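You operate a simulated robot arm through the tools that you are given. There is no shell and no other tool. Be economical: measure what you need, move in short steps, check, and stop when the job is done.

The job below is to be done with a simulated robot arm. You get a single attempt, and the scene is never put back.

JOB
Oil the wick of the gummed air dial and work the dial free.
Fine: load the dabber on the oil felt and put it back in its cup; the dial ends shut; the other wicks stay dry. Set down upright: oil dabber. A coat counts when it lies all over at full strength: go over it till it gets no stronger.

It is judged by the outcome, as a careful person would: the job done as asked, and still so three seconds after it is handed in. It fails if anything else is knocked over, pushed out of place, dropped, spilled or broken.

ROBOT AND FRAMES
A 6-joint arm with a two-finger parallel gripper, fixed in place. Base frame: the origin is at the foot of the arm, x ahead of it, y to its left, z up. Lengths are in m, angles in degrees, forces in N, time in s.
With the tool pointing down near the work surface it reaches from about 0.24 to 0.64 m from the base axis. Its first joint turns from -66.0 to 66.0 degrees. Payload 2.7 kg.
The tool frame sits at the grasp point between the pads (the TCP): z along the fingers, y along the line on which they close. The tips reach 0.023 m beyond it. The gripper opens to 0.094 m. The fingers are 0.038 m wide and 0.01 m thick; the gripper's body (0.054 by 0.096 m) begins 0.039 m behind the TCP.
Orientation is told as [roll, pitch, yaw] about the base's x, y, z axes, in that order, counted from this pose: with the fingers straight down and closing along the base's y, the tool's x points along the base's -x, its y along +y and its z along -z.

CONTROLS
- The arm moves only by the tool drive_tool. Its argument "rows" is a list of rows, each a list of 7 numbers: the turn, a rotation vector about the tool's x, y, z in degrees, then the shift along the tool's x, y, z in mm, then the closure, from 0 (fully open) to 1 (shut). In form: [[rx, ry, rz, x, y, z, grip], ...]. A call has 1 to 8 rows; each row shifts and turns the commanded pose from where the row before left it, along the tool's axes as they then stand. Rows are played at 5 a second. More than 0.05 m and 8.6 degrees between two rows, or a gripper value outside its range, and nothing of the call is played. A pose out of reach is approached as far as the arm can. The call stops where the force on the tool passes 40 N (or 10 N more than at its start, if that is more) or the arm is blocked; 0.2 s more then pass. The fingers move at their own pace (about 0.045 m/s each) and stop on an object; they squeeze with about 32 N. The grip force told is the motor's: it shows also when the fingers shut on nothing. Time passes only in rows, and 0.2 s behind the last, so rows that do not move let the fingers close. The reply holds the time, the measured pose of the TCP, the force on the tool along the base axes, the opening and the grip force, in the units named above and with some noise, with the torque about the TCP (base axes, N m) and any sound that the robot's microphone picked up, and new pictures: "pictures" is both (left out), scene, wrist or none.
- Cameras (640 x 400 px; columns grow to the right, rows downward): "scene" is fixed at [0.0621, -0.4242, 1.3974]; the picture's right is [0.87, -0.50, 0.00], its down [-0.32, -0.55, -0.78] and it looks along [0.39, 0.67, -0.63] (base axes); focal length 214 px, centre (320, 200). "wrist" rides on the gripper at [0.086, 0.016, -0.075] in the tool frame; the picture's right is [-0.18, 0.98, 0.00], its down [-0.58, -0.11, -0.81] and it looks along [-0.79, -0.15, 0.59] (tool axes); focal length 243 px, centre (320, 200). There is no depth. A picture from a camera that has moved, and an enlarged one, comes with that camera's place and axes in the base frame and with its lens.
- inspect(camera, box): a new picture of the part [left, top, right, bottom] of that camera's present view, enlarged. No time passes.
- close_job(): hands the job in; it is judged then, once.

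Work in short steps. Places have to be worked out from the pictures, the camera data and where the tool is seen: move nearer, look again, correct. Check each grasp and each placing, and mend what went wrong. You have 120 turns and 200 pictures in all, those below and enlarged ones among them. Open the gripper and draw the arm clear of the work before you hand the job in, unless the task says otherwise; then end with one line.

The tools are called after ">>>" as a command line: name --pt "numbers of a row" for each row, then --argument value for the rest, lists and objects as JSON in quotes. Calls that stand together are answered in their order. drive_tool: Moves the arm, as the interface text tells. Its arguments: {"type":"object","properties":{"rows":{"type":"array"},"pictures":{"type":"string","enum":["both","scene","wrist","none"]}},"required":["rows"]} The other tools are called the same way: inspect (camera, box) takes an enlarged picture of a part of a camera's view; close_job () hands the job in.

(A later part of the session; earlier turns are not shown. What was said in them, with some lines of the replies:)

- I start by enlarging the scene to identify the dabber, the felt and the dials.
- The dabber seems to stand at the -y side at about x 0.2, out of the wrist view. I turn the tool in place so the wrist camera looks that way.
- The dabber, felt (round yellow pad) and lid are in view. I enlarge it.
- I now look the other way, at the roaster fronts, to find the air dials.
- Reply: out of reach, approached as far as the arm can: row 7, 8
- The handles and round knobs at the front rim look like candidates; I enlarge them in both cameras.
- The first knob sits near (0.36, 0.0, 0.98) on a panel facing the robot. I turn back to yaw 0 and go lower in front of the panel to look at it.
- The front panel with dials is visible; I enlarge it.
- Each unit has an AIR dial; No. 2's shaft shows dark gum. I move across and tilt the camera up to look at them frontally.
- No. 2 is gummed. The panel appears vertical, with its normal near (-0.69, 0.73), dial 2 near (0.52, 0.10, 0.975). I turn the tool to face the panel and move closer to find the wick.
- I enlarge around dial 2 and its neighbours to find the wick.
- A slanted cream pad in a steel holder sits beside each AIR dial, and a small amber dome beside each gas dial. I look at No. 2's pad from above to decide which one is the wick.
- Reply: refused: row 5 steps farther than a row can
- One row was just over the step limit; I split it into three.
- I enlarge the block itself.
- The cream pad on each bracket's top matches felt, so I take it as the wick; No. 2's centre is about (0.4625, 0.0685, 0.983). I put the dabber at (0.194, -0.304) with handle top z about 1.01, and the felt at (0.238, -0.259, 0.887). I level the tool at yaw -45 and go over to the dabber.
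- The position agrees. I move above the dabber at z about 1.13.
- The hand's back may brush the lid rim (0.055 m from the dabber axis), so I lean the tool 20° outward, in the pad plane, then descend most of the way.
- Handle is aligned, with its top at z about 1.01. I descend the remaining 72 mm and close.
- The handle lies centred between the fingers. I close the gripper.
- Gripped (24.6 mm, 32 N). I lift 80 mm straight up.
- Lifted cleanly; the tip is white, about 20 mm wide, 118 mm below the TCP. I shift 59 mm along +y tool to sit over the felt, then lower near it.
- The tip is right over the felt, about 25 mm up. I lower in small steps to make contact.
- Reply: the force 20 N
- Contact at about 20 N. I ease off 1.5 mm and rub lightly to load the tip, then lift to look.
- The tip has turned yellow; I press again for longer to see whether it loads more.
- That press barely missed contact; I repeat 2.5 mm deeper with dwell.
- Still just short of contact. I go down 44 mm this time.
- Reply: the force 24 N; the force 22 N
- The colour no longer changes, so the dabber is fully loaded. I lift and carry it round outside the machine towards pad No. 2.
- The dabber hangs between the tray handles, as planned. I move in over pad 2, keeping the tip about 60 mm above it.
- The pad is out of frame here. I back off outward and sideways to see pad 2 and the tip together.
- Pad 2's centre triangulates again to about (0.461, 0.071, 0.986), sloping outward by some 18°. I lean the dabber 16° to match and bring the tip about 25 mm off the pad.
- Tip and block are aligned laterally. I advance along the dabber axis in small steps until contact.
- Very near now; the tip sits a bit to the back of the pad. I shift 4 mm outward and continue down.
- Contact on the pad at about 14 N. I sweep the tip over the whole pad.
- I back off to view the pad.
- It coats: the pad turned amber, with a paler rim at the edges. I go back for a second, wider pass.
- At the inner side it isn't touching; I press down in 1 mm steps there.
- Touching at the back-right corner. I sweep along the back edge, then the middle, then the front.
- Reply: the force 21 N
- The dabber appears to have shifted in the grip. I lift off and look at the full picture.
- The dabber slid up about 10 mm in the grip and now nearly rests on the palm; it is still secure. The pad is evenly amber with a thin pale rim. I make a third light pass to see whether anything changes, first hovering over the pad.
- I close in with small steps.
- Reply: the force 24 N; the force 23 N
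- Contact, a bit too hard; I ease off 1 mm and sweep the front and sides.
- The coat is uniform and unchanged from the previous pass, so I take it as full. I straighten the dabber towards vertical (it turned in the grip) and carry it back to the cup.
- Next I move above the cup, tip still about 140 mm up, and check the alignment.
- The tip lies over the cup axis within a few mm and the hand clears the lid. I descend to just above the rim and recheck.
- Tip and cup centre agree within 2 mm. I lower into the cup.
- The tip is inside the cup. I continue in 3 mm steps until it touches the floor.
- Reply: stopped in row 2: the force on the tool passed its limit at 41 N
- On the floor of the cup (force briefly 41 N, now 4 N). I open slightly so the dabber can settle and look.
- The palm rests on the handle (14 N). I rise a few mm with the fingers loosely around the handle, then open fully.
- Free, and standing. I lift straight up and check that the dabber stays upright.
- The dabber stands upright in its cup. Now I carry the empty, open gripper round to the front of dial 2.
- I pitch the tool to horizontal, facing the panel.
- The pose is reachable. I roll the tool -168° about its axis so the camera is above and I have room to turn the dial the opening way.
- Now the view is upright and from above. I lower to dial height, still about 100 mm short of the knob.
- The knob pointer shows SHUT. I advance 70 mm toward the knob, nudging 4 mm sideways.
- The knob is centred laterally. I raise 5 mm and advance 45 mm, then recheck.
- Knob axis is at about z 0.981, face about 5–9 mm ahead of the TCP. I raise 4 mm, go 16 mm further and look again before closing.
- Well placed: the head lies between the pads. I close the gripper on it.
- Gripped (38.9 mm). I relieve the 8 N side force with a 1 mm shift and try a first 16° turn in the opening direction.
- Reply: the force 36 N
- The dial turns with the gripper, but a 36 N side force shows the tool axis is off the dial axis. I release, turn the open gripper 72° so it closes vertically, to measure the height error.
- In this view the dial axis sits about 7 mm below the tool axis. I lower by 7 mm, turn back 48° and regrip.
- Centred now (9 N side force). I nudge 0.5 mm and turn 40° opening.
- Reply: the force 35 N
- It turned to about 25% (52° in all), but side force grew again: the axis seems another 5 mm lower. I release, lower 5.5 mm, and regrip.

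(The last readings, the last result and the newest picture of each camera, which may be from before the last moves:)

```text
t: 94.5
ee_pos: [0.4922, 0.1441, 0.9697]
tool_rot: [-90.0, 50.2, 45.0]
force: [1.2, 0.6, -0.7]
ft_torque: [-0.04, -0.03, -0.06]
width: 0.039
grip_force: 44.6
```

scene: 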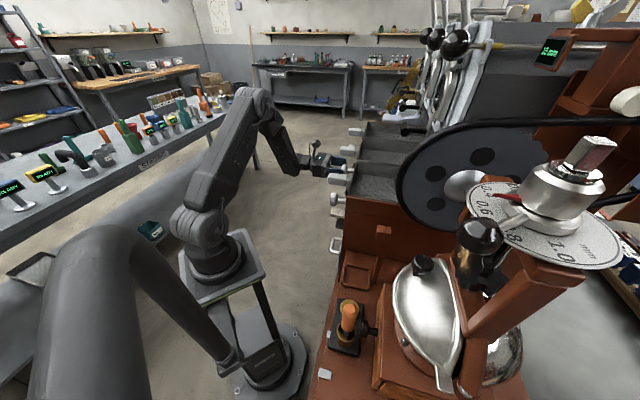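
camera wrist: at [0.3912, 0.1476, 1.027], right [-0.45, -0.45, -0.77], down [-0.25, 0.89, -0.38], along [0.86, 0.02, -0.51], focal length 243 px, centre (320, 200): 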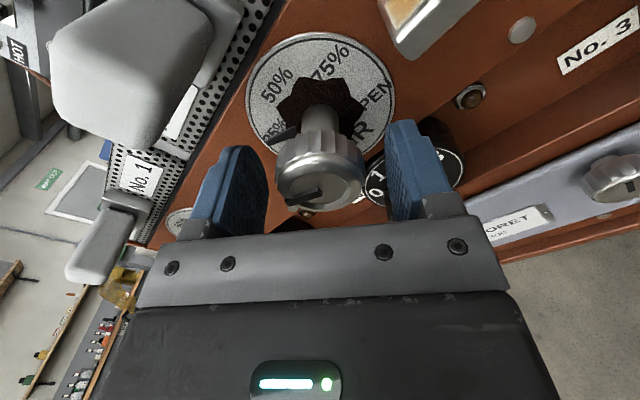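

Regripped with almost no side force. I turn 48° further.

>>> drive_tool --pt "0 0 6 0 0 0 1" --pt "0 0 6 0 0 0 1" --pt "0 0 6 0 0 0 1" --pt "0 0 6 0 0 0 1" --pt "0 0 6 0 0 0 1" --pt "0 0 6 0 0 0 1" --pt "0 0 6 0 0 0 1" --pt "0 0 6 0 0 0 1" --pictures "none"

>>> inspect --camera "wrist" --box '[220, 60, 420, 240]'

```text
t: 96.3
ee_pos: [0.4928, 0.145, 0.9693]
tool_rot: [-90.0, 2.0, 45.1]
force: [4.2, 4.1, 0.8]
ft_torque: [-0.11, -0.12, -0.17]
width: 0.0393
grip_force: 44.7
```

```text
2.22 times, centred on (320, 150) of wrist
camera zoom: at [0.3777, 0.134, 0.9576], right [0.11, 0.11, -0.99], down [-0.16, 0.98, 0.09], along [0.98, 0.15, 0.12], focal length 539 px, centre (320, 311)
```

zoom: 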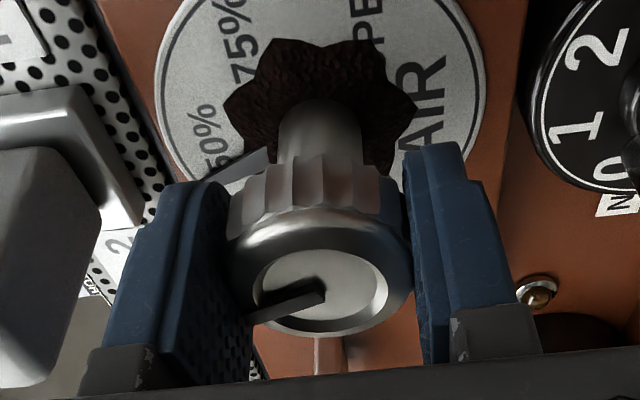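

Smooth now, with little force; the pointer is near 50%. I carry on towards OPEN.

>>> drive_tool --pt "0 0 6 0 0 0 1" --pt "0 0 6 0 0 0 1" --pt "0 0 6 0 0 0 1" --pt "0 0 6 0 0 0 1" --pt "0 0 6 0 0 0 1" --pt "0 0 6 0 0 0 1" --pt "0 0 6 0 0 0 1" --pt "0 0 6 0 0 0 1" --pictures "none"

>>> drive_tool --pt "0 0 6 0 0 0 1" --pt "0 0 6 0 0 0 1" --pt "0 0 6 0 0 0 1" --pt "0 0 6 0 0 0 1" --pt "0 0 6 0 0 0 1" --pt "0 0 6 0 0 0 1" --pt "0 0 6 0 0 0 1" --pt "0 0 6 0 0 0 1" --pictures "none"

>>> inspect --camera "wrist" --box '[220, 60, 420, 240]'

```text
t: 98.1
ee_pos: [0.4915, 0.1443, 0.969]
tool_rot: [-89.9, -46.2, 45.0]
force: [7.6, 6.3, -4.4]
ft_torque: [-0.49, -0.42, 0.24]
width: 0.039
grip_force: 44.9
```

```text
t: 99.9
ee_pos: [0.4909, 0.1449, 0.9694]
tool_rot: [89.1, -86.0, -133.9]
force: [12.4, 9.3, -7.8]
ft_torque: [-0.55, -0.54, -0.14]
width: 0.039
grip_force: 45.1
```

```text
2.22 times, centred on (320, 150) of wrist
camera zoom: at [0.4549, 0.2116, 0.8854], right [0.68, 0.69, 0.25], down [-0.68, 0.46, 0.57], along [0.28, -0.56, 0.78], focal length 539 px, centre (320, 311)
```

zoom: 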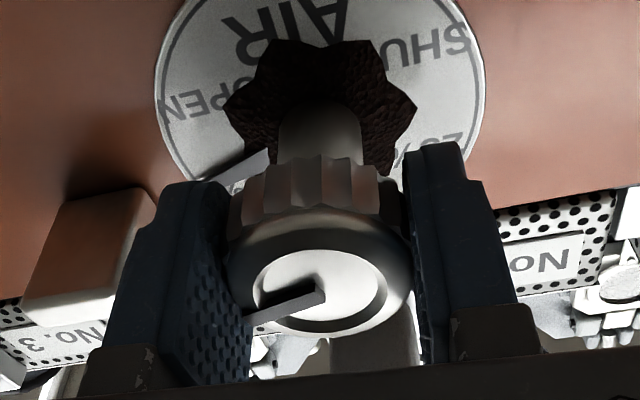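

It's past 75%. I go on towards OPEN.

>>> drive_tool --pt "0 0 6 0 0 0 1" --pt "0 0 6 0 0 0 1" --pt "0 0 6 0 0 0 1" --pt "0 0 6 0 0 0 1" --pt "0 0 6 0 0 0 1" --pictures "none"

>>> inspect --camera "wrist" --box '[220, 60, 420, 240]'

```text
t: 100.6
ee_pos: [0.4929, 0.1436, 0.9692]
tool_rot: [88.1, -74.3, -134.7]
force: [-12.5, -0.7, 5.2]
ft_torque: [0.16, 0.2, -0.45]
width: 0.0387
grip_force: 44.8
out of reach, approached as far as the arm can: row 2, 3
stopped in row 3: the force on the tool passed its limit at 65 N (the readings are from after the stop); the commanded pose is now the measured one
```

```text
2.22 times, centred on (320, 150) of wrist
camera zoom: at [0.4693, 0.2236, 0.8929], right [0.65, 0.61, 0.44], down [-0.74, 0.4, 0.54], along [0.15, -0.68, 0.72], focal length 539 px, centre (320, 311)
```

zoom: 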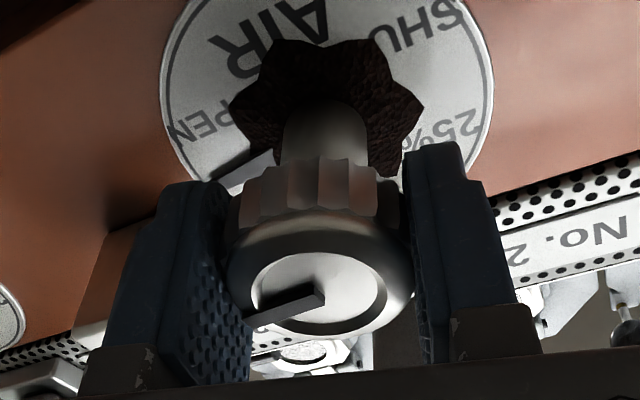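

The wrist limit stopped me at about 208° of dial turn, shortly before OPEN. I release, turn back 60° open-handed and regrip to finish opening.

>>> drive_tool --pt "0 0 0 0 0 0 0.5" --pt "0 0 0 0 0 0 0.3" --pt "0 0 0 0 0 0 0.3" --pictures "none"

>>> drive_tool --pt "0 0 -8 0 0 0 0.3" --pt "0 0 -8 0 0 0 0.3" --pt "0 0 -8 0 0 0 0.3" --pt "0 0 -8 0 0 0 0.3" --pt "0 0 -8 0 0 0 0.3" --pt "0 0 -8 0 0 0 0.3" --pt "0 0 -8 0 0 0 0.3" --pt "0 0 -4 0 0 0 0.3" --pictures "none"

>>> drive_tool --pt "0 0 0 0 0 0 0.6" --pt "0 0 0 0 0 0 1" --pt "0 0 0 0 0 0 1" --pt "0 0 0 0 0 0 1" --pictures "none"

>>> inspect --camera "wrist" --box '[220, 60, 420, 240]'

```text
t: 101.4
ee_pos: [0.4935, 0.1435, 0.9692]
tool_rot: [87.6, -74.2, -134.2]
force: [-0.2, -0.9, -0.3]
ft_torque: [0.0, -0.02, 0.02]
width: 0.0657
grip_force: 0.0
```

```text
t: 103.2
ee_pos: [0.4936, 0.1446, 0.9708]
tool_rot: [-89.1, -45.6, 43.0]
force: [0.0, -0.2, 0.2]
ft_torque: [0.0, 0.03, -0.01]
width: 0.0659
grip_force: 0.1
```

```text
t: 104.2
ee_pos: [0.4921, 0.1434, 0.9704]
tool_rot: [-89.2, -45.8, 43.0]
force: [-7.8, -4.5, 6.8]
ft_torque: [-0.13, -0.13, -0.09]
width: 0.0393
grip_force: 45.2
```

```text
2.22 times, centred on (320, 150) of wrist
camera zoom: at [0.4061, 0.1631, 0.8984], right [0.6, 0.58, -0.55], down [-0.32, 0.81, 0.5], along [0.74, -0.13, 0.67], focal length 539 px, centre (320, 311)
```

zoom: 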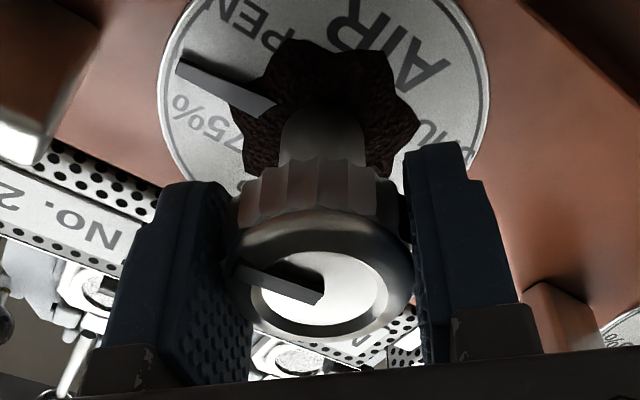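

The pointer sits shortly before OPEN. I turn it gently the rest of the way.

>>> drive_tool --pt "0 0 5 0 0 0 1" --pt "0 0 5 0 0 0 1" --pt "0 0 5 0 0 0 1" --pt "0 0 5 0 0 0 1" --pt "0 0 5 0 0 0 1" --pictures "none"

>>> inspect --camera "wrist" --box '[220, 60, 420, 240]'

```text
t: 105.4
ee_pos: [0.4928, 0.144, 0.97]
tool_rot: [-88.4, -70.9, 42.0]
force: [-14.3, -8.6, 15.8]
ft_torque: [0.61, 0.62, -0.02]
width: 0.0391
grip_force: 45.5
```

```text
2.22 times, centred on (320, 150) of wrist
camera zoom: at [0.4319, 0.1877, 0.8847], right [0.72, 0.68, -0.15], down [-0.49, 0.64, 0.59], along [0.5, -0.35, 0.79], focal length 539 px, centre (320, 311)
```

zoom: 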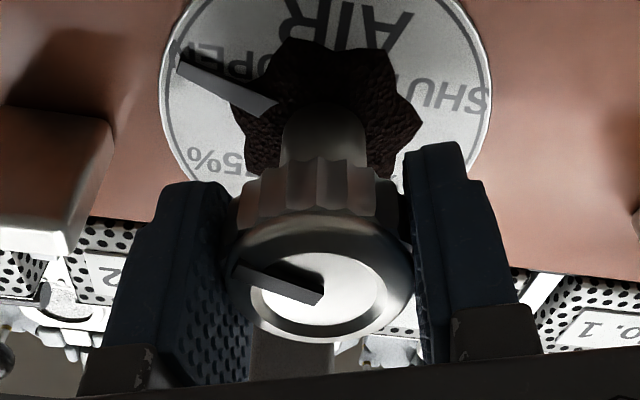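

The pointer is at OPEN. I now turn it back towards SHUT in this grip.

>>> drive_tool --pt "0 0 -6.5 0 0 0 1" --pt "0 0 -6.5 0 0 0 1" --pt "0 0 -6.5 0 0 0 1" --pt "0 0 -6.5 0 0 0 1" --pt "0 0 -6.5 0 0 0 1" --pt "0 0 -6.5 0 0 0 1" --pt "0 0 -6.5 0 0 0 1" --pt "0 0 -6.5 0 0 0 1" --pictures "none"

>>> drive_tool --pt "0 0 -6.5 0 0 0 1" --pt "0 0 -6.5 0 0 0 1" --pt "0 0 -6.5 0 0 0 1" --pt "0 0 -6.5 0 0 0 1" --pt "0 0 -6.5 0 0 0 1" --pt "0 0 -6.5 0 0 0 1" --pt "0 0 -6.5 0 0 0 1" --pt "0 0 -6.5 0 0 0 1" --pictures "none"

>>> drive_tool --pt "0 0 -6.5 0 0 0 1" --pt "0 0 -6.5 0 0 0 1" --pt "0 0 -6.5 0 0 0 1" --pt "0 0 -6.5 0 0 0 1" --pt "0 0 -6.5 0 0 0 1" --pt "0 0 -6.5 0 0 0 1" --pt "0 0 -6.5 0 0 0 1" --pictures "none"

>>> inspect --camera "wrist" --box '[220, 60, 420, 240]'

```text
t: 107.2
ee_pos: [0.4929, 0.143, 0.97]
tool_rot: [-89.3, -18.6, 43.4]
force: [-14.6, -8.6, 8.6]
ft_torque: [-0.16, -0.11, -0.14]
width: 0.039
grip_force: 45.1
```

```text
t: 109.0
ee_pos: [0.4927, 0.1444, 0.9686]
tool_rot: [-89.2, 33.4, 44.1]
force: [-7.0, -5.3, -0.5]
ft_torque: [-0.37, -0.4, -0.73]
width: 0.0393
grip_force: 44.6
```

```text
t: 110.6
ee_pos: [0.4935, 0.1426, 0.9684]
tool_rot: [-86.8, 79.0, 46.9]
force: [-12.7, -7.5, -9.2]
ft_torque: [-0.93, -0.93, -0.32]
width: 0.0389
grip_force: 45.1
```

```text
2.22 times, centred on (320, 150) of wrist
camera zoom: at [0.419, 0.173, 1.0527], right [-0.68, -0.64, -0.37], down [-0.4, 0.74, -0.54], along [0.62, -0.22, -0.76], focal length 539 px, centre (320, 311)
```

zoom: 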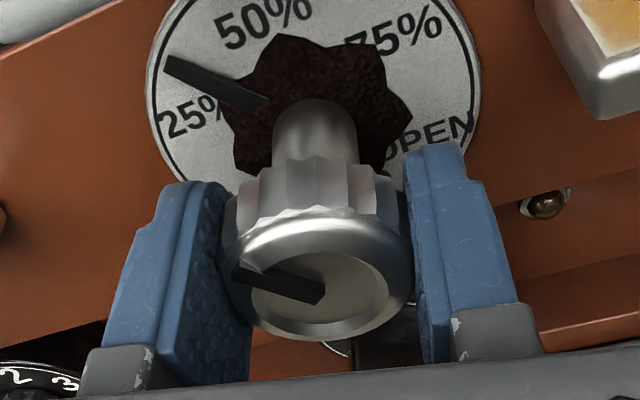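

Pointer is near 30%. I release, turn the open hand forward 90°, regrip and finish to SHUT.

>>> drive_tool --pt "0 0 0 0 0 0 0.5" --pt "0 0 0 0 0 0 0.3" --pt "0 0 8.4 0 0 0 0.3" --pt "0 0 8.4 0 0 0 0.3" --pt "0 0 8.4 0 0 0 0.3" --pt "0 0 8.4 0 0 0 0.3" --pt "0 0 8.4 0 0 0 0.3" --pt "0 0 8.4 0 0 0 0.3" --pictures "none"

>>> drive_tool --pt "0 0 8.4 0 0 0 0.3" --pt "0 0 8.4 0 0 0 0.3" --pt "0 0 8.4 0 0 0 0.3" --pt "0 0 8.4 0 0 0 0.3" --pt "0 0 8.4 0 0 0 0.3" --pictures "none"

>>> drive_tool --pt "0 0 0 0 0 0 0.6" --pt "0 0 0 0 0 0 1" --pt "0 0 0 0 0 0 1" --pt "0 0 0 0 0 0 1" --pictures "none"

>>> inspect --camera "wrist" --box '[220, 60, 420, 240]'

```text
t: 112.4
ee_pos: [0.493, 0.144, 0.9696]
tool_rot: [-89.3, 28.2, 44.0]
force: [0.3, 0.2, -0.7]
ft_torque: [0.04, -0.02, -0.02]
width: 0.0657
grip_force: 0.0
```

```text
t: 113.6
ee_pos: [0.4942, 0.1437, 0.9699]
tool_rot: [-89.5, -13.8, 43.6]
force: [-0.3, 0.4, -0.7]
ft_torque: [-0.01, 0.03, -0.01]
width: 0.0656
grip_force: 0.1
```

```text
t: 114.6
ee_pos: [0.4942, 0.1432, 0.97]
tool_rot: [-89.3, -13.7, 43.5]
force: [-1.2, -0.5, 5.5]
ft_torque: [-0.03, -0.02, -0.07]
width: 0.0389
grip_force: 45.0
```

```text
2.22 times, centred on (320, 150) of wrist
camera zoom: at [0.3841, 0.1414, 0.9355], right [0.29, 0.29, -0.91], down [-0.16, 0.95, 0.25], along [0.94, 0.08, 0.33], focal length 539 px, centre (320, 311)
```

zoom: 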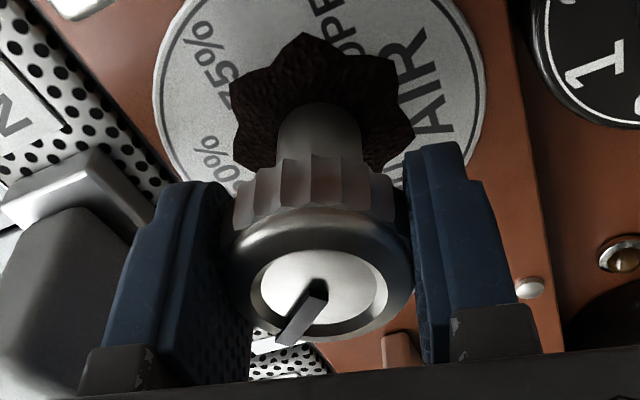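

Regripped. I turn 78° back towards SHUT.

>>> drive_tool --pt "0 0 -6.5 0 0 0 1" --pt "0 0 -6.5 0 0 0 1" --pt "0 0 -6.5 0 0 0 1" --pt "0 0 -6.5 0 0 0 1" --pt "0 0 -6.5 0 0 0 1" --pt "0 0 -6.5 0 0 0 1" --pictures "none"

>>> drive_tool --pt "0 0 -6.5 0 0 0 1" --pt "0 0 -6.5 0 0 0 1" --pt "0 0 -6.5 0 0 0 1" --pt "0 0 -6.5 0 0 0 1" --pt "0 0 -6.5 0 0 0 1" --pt "0 0 -6.5 0 0 0 1" --pictures "none"

>>> inspect --camera "wrist" --box '[220, 60, 420, 240]'

```text
t: 116.0
ee_pos: [0.4929, 0.1446, 0.9701]
tool_rot: [-89.4, 25.5, 43.9]
force: [2.8, -1.2, 5.6]
ft_torque: [-0.26, -0.31, -1.12]
width: 0.0389
grip_force: 44.8
```

```text
t: 117.4
ee_pos: [0.4926, 0.1436, 0.9685]
tool_rot: [-88.5, 64.5, 45.0]
force: [-4.5, -3.7, -2.0]
ft_torque: [-0.76, -0.8, -0.58]
width: 0.0389
grip_force: 44.8
```

```text
2.22 times, centred on (320, 150) of wrist
camera zoom: at [0.4051, 0.1599, 1.0419], right [-0.59, -0.55, -0.59], down [-0.31, 0.83, -0.47], along [0.75, -0.1, -0.66], focal length 539 px, centre (320, 311)
```

zoom: 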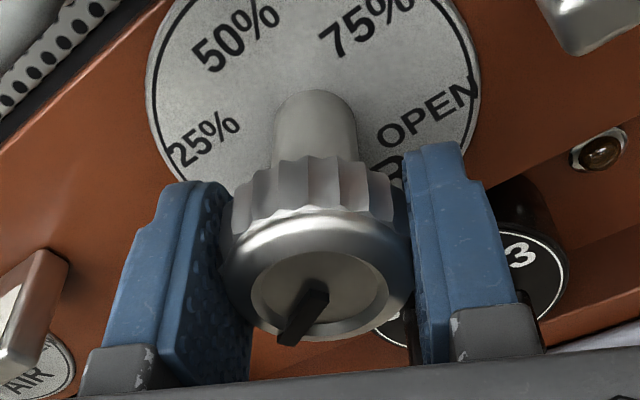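

The gum has disappeared, so the dial is free. I release and back off to check the pointer.

>>> drive_tool --pt "0 0 0 0 0 0 0.5" --pt "0 0 0 0 0 0 0.3" --pt "0 0 0 0 0 0 0.3" --pt "0 0 -8 0 0 0 0.3" --pt "0 0 -8 0 0 0 0.3" --pt "0 0 -5 0 0 0 0.3" --pt "0 0 0 0 0 -30 0.3" --pt "0 0 0 0 0 -30 0.3" --pictures "wrist"

>>> inspect --camera "wrist" --box '[240, 0, 460, 150]'

```text
t: 119.2
ee_pos: [0.4516, 0.187, 0.9694]
tool_rot: [-82.6, 85.4, 51.0]
force: [-0.2, -0.3, -0.3]
ft_torque: [-0.01, 0.02, -0.01]
width: 0.0658
grip_force: 0.1
camera wrist: at [0.385, 0.2234, 1.0568], right [-0.7, -0.66, -0.26], down [-0.45, 0.69, -0.56], along [0.56, -0.28, -0.78], focal length 243 px, centre (320, 200)
```

wrist: 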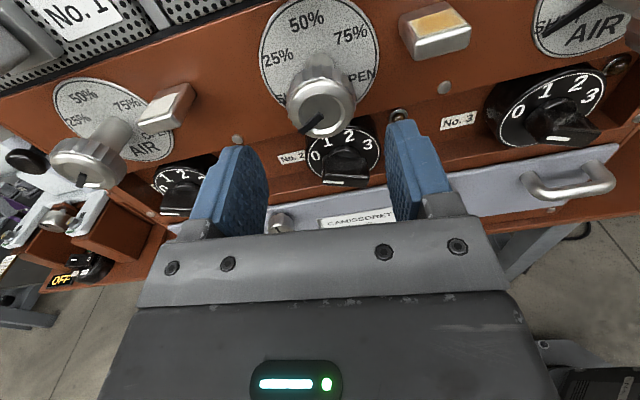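

```text
2.67 times, centred on (350, 75) of wrist
camera zoom: at [0.385, 0.2234, 1.0568], right [-0.7, -0.66, -0.26], down [-0.45, 0.69, -0.56], along [0.56, -0.28, -0.78], focal length 647 px, centre (240, 533)
```

zoom: 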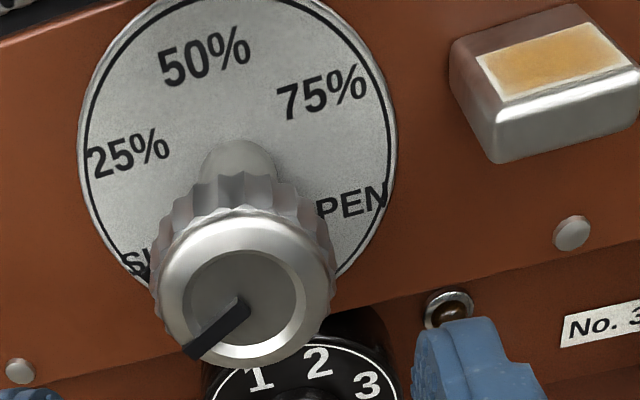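

The pointer looks some 7° short of its original SHUT angle. I regrip with room to turn and close it gently the rest.

>>> drive_tool --pt "0 0 8 0 0 0 0.3" --pt "0 0 8 0 0 0 0.3" --pt "0 0 8 0 0 0 0.3" --pt "0 0 0 0 0 30 0.3" --pt "0 0 0 0 0 30 0.3" --pictures "none"

>>> drive_tool --pt "0 0 0 0 0 0 0.6" --pt "0 0 0 0 0 0 1" --pt "0 0 0 0 0 0 1" --pt "0 0 0 0 0 0 1" --pictures "none"

>>> drive_tool --pt "0 0 -3 0 0 0 1" --pt "0 0 -3 0 0 0 1" --pictures "none"

>>> drive_tool --pt "0 0 -3 0 0 0 1" --pictures "none"

```text
t: 120.4
ee_pos: [0.4931, 0.1441, 0.9696]
tool_rot: [-88.8, 61.4, 44.8]
force: [0.5, -0.1, 0.4]
ft_torque: [0.02, 0.02, -0.03]
width: 0.0657
grip_force: 0.1
```

```text
t: 121.4
ee_pos: [0.4944, 0.1423, 0.9699]
tool_rot: [-88.7, 61.3, 44.8]
force: [-0.8, -3.1, -2.3]
ft_torque: [0.02, 0.05, 0.09]
width: 0.0393
grip_force: 44.6
```

```text
t: 122.0
ee_pos: [0.4933, 0.144, 0.9689]
tool_rot: [-88.3, 67.4, 45.1]
force: [-6.9, -5.3, -2.8]
ft_torque: [0.76, -0.36, 0.06]
width: 0.039
grip_force: 45.1
```

```text
t: 122.4
ee_pos: [0.4932, 0.144, 0.9691]
tool_rot: [-88.0, 70.4, 45.5]
force: [-4.9, -5.1, -6.2]
ft_torque: [0.41, -0.53, -0.07]
width: 0.0389
grip_force: 45.0
```

The torque about the axis rose to 0.7–0.8 N m, so the dial is at its shut stop. I release and back off to look.

>>> drive_tool --pt "0 0 0 0 0 0 0.5" --pt "0 0 0 0 0 0 0.3" --pt "0 0 0 0 0 0 0.3" --pt "0 0 -7 0 0 0 0.3" --pt "0 0 -8 0 0 0 0.3" --pt "0 0 0 0 0 -30 0.3" --pt "0 0 0 0 0 -30 0.3" --pictures "wrist"

>>> inspect --camera "wrist" --box '[240, 0, 460, 150]'

```text
t: 124.0
ee_pos: [0.4523, 0.186, 0.9704]
tool_rot: [-82.7, 85.4, 51.1]
force: [0.2, 0.7, 0.0]
ft_torque: [0.02, -0.02, -0.01]
width: 0.0661
grip_force: 0.1
camera wrist: at [0.3847, 0.2228, 1.0567], right [-0.7, -0.66, -0.26], down [-0.45, 0.7, -0.56], along [0.56, -0.28, -0.78], focal length 243 px, centre (320, 200)
```

wrist: 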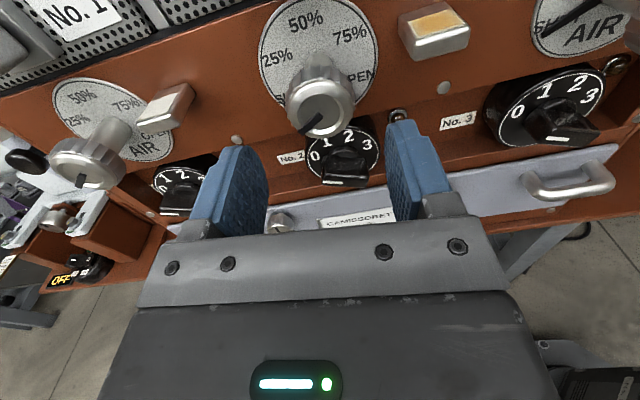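

```text
2.67 times, centred on (350, 75) of wrist
camera zoom: at [0.3847, 0.2228, 1.0567], right [-0.7, -0.66, -0.26], down [-0.45, 0.7, -0.56], along [0.56, -0.28, -0.78], focal length 647 px, centre (240, 533)
```

zoom: 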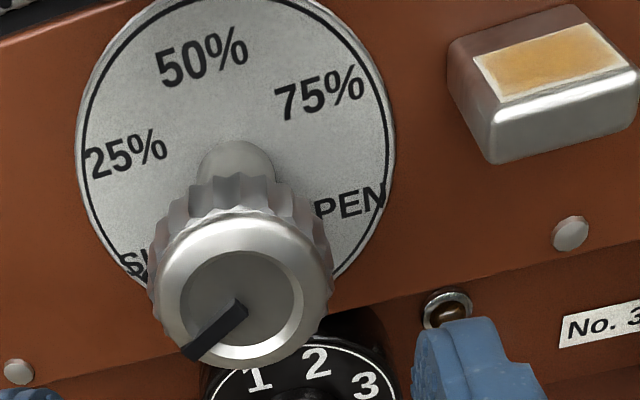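

The pointer angle hardly changed, so it was already at the stop. I move out, up and sideways to see the plate pointer against SHUT, and to see the pad.

>>> drive_tool --pt "0 0 0 0 0 -40 0.3" --pt "0 0 0 30 -30 -20 0" --pt "0 0 0 30 -30 0 0" --pt "0 0 0 30 -30 0 0" --pictures "wrist"

>>> inspect --camera "wrist" --box '[300, 20, 520, 170]'

```text
t: 125.0
ee_pos: [0.4709, 0.2864, 1.068]
tool_rot: [-82.5, 85.4, 51.1]
force: [-0.2, 0.0, -0.3]
ft_torque: [0.01, 0.01, -0.05]
width: 0.0941
grip_force: 0.0
camera wrist: at [0.4037, 0.3228, 1.1547], right [-0.7, -0.66, -0.26], down [-0.45, 0.69, -0.56], along [0.56, -0.28, -0.78], focal length 243 px, centre (320, 200)
```

wrist: 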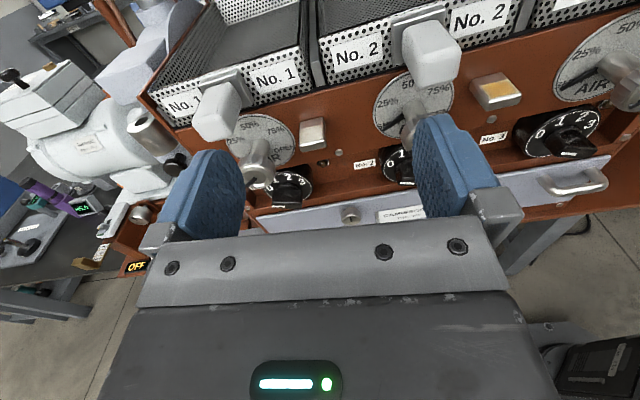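

```text
2.67 times, centred on (410, 95) of wrist
camera zoom: at [0.4037, 0.3228, 1.1547], right [-0.7, -0.66, -0.26], down [-0.45, 0.69, -0.56], along [0.56, -0.28, -0.78], focal length 647 px, centre (80, 480)
```

zoom: 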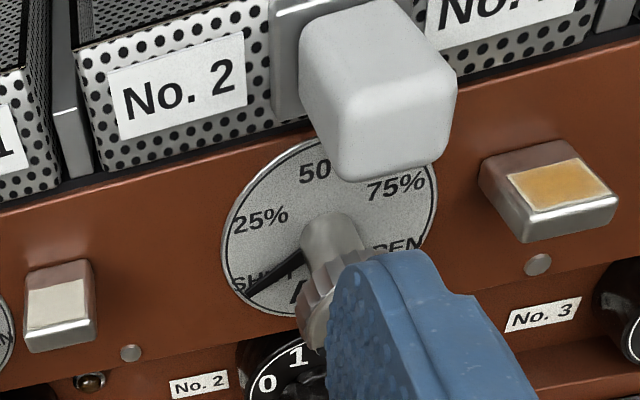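

The pointer lies on SHUT, as on the other dials, and the other pads are still cream. I draw the arm further clear and take a last scene picture.

>>> drive_tool --pt "0 0 0 20 0 -40 0" --pt "0 0 0 20 0 -40 0" --pt "0 0 0 0 0 0 0" --pictures "both"

>>> inspect --camera "scene" --box '[300, 250, 410, 370]'

>>> inspect --camera "wrist" --box '[180, 20, 480, 220]'

```text
t: 125.8
ee_pos: [0.4134, 0.3416, 1.1087]
tool_rot: [-82.4, 85.3, 51.1]
force: [-0.1, 0.4, -0.1]
ft_torque: [0.0, 0.0, -0.01]
width: 0.094
grip_force: 0.1
camera wrist: at [0.3458, 0.3777, 1.1949], right [-0.7, -0.66, -0.26], down [-0.45, 0.7, -0.56], along [0.56, -0.28, -0.78], focal length 243 px, centre (320, 200)
```

scene: 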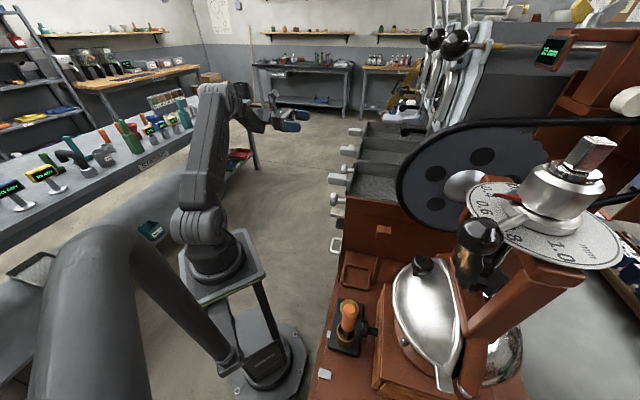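
wrist: 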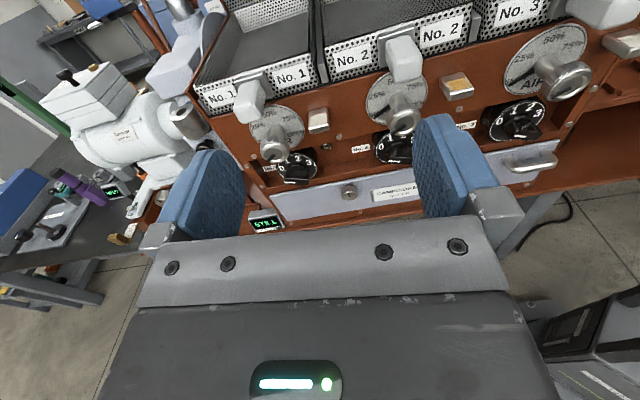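

```text
3.33 times, centred on (355, 310) of scene
camera zoom: at [0.0621, -0.4242, 1.3974], right [0.87, -0.5, 0.0], down [-0.32, -0.55, -0.78], along [0.39, 0.67, -0.63], focal length 715 px, centre (203, -167)
```

zoom: 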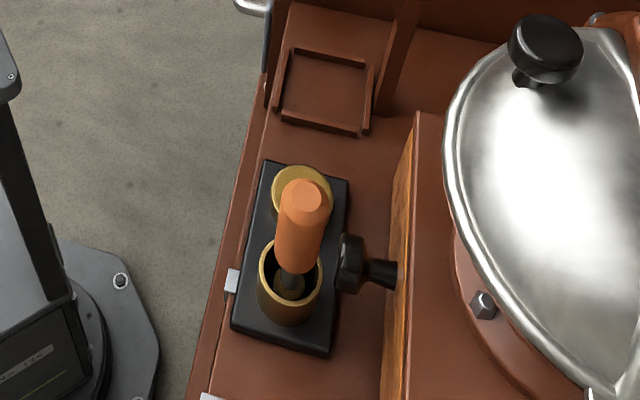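

```text
2.00 times, centred on (330, 120) of wrist
camera zoom: at [0.3458, 0.3777, 1.1949], right [-0.7, -0.66, -0.26], down [-0.45, 0.7, -0.56], along [0.56, -0.28, -0.78], focal length 485 px, centre (300, 360)
```

zoom: 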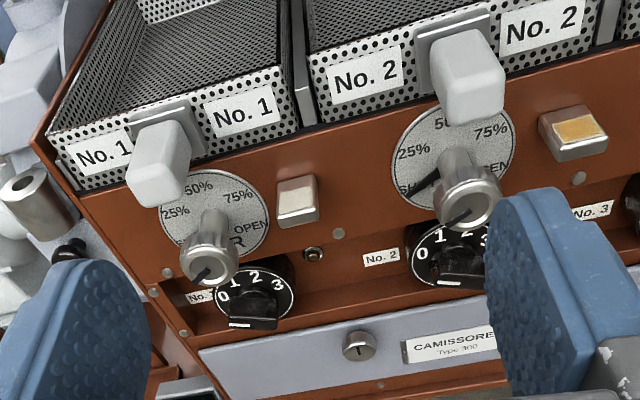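

The dabber is upright in its cup, wick 2 is oiled, the dial is free and on SHUT, the other wicks are dry, and the arm is clear with the gripper open. I hand the job in.

>>> close_job

```text
The job is handed in.
```

I oiled the No. 2 air dial's wick and worked the dial free: the gum is gone, it now turns easily, and it's back on SHUT. The oil dabber stands upright in its cup and the other wicks look dry. The coat showed no further change after the last pass, though a thin pale rim stayed around the pad edge; I took that rim as normal.
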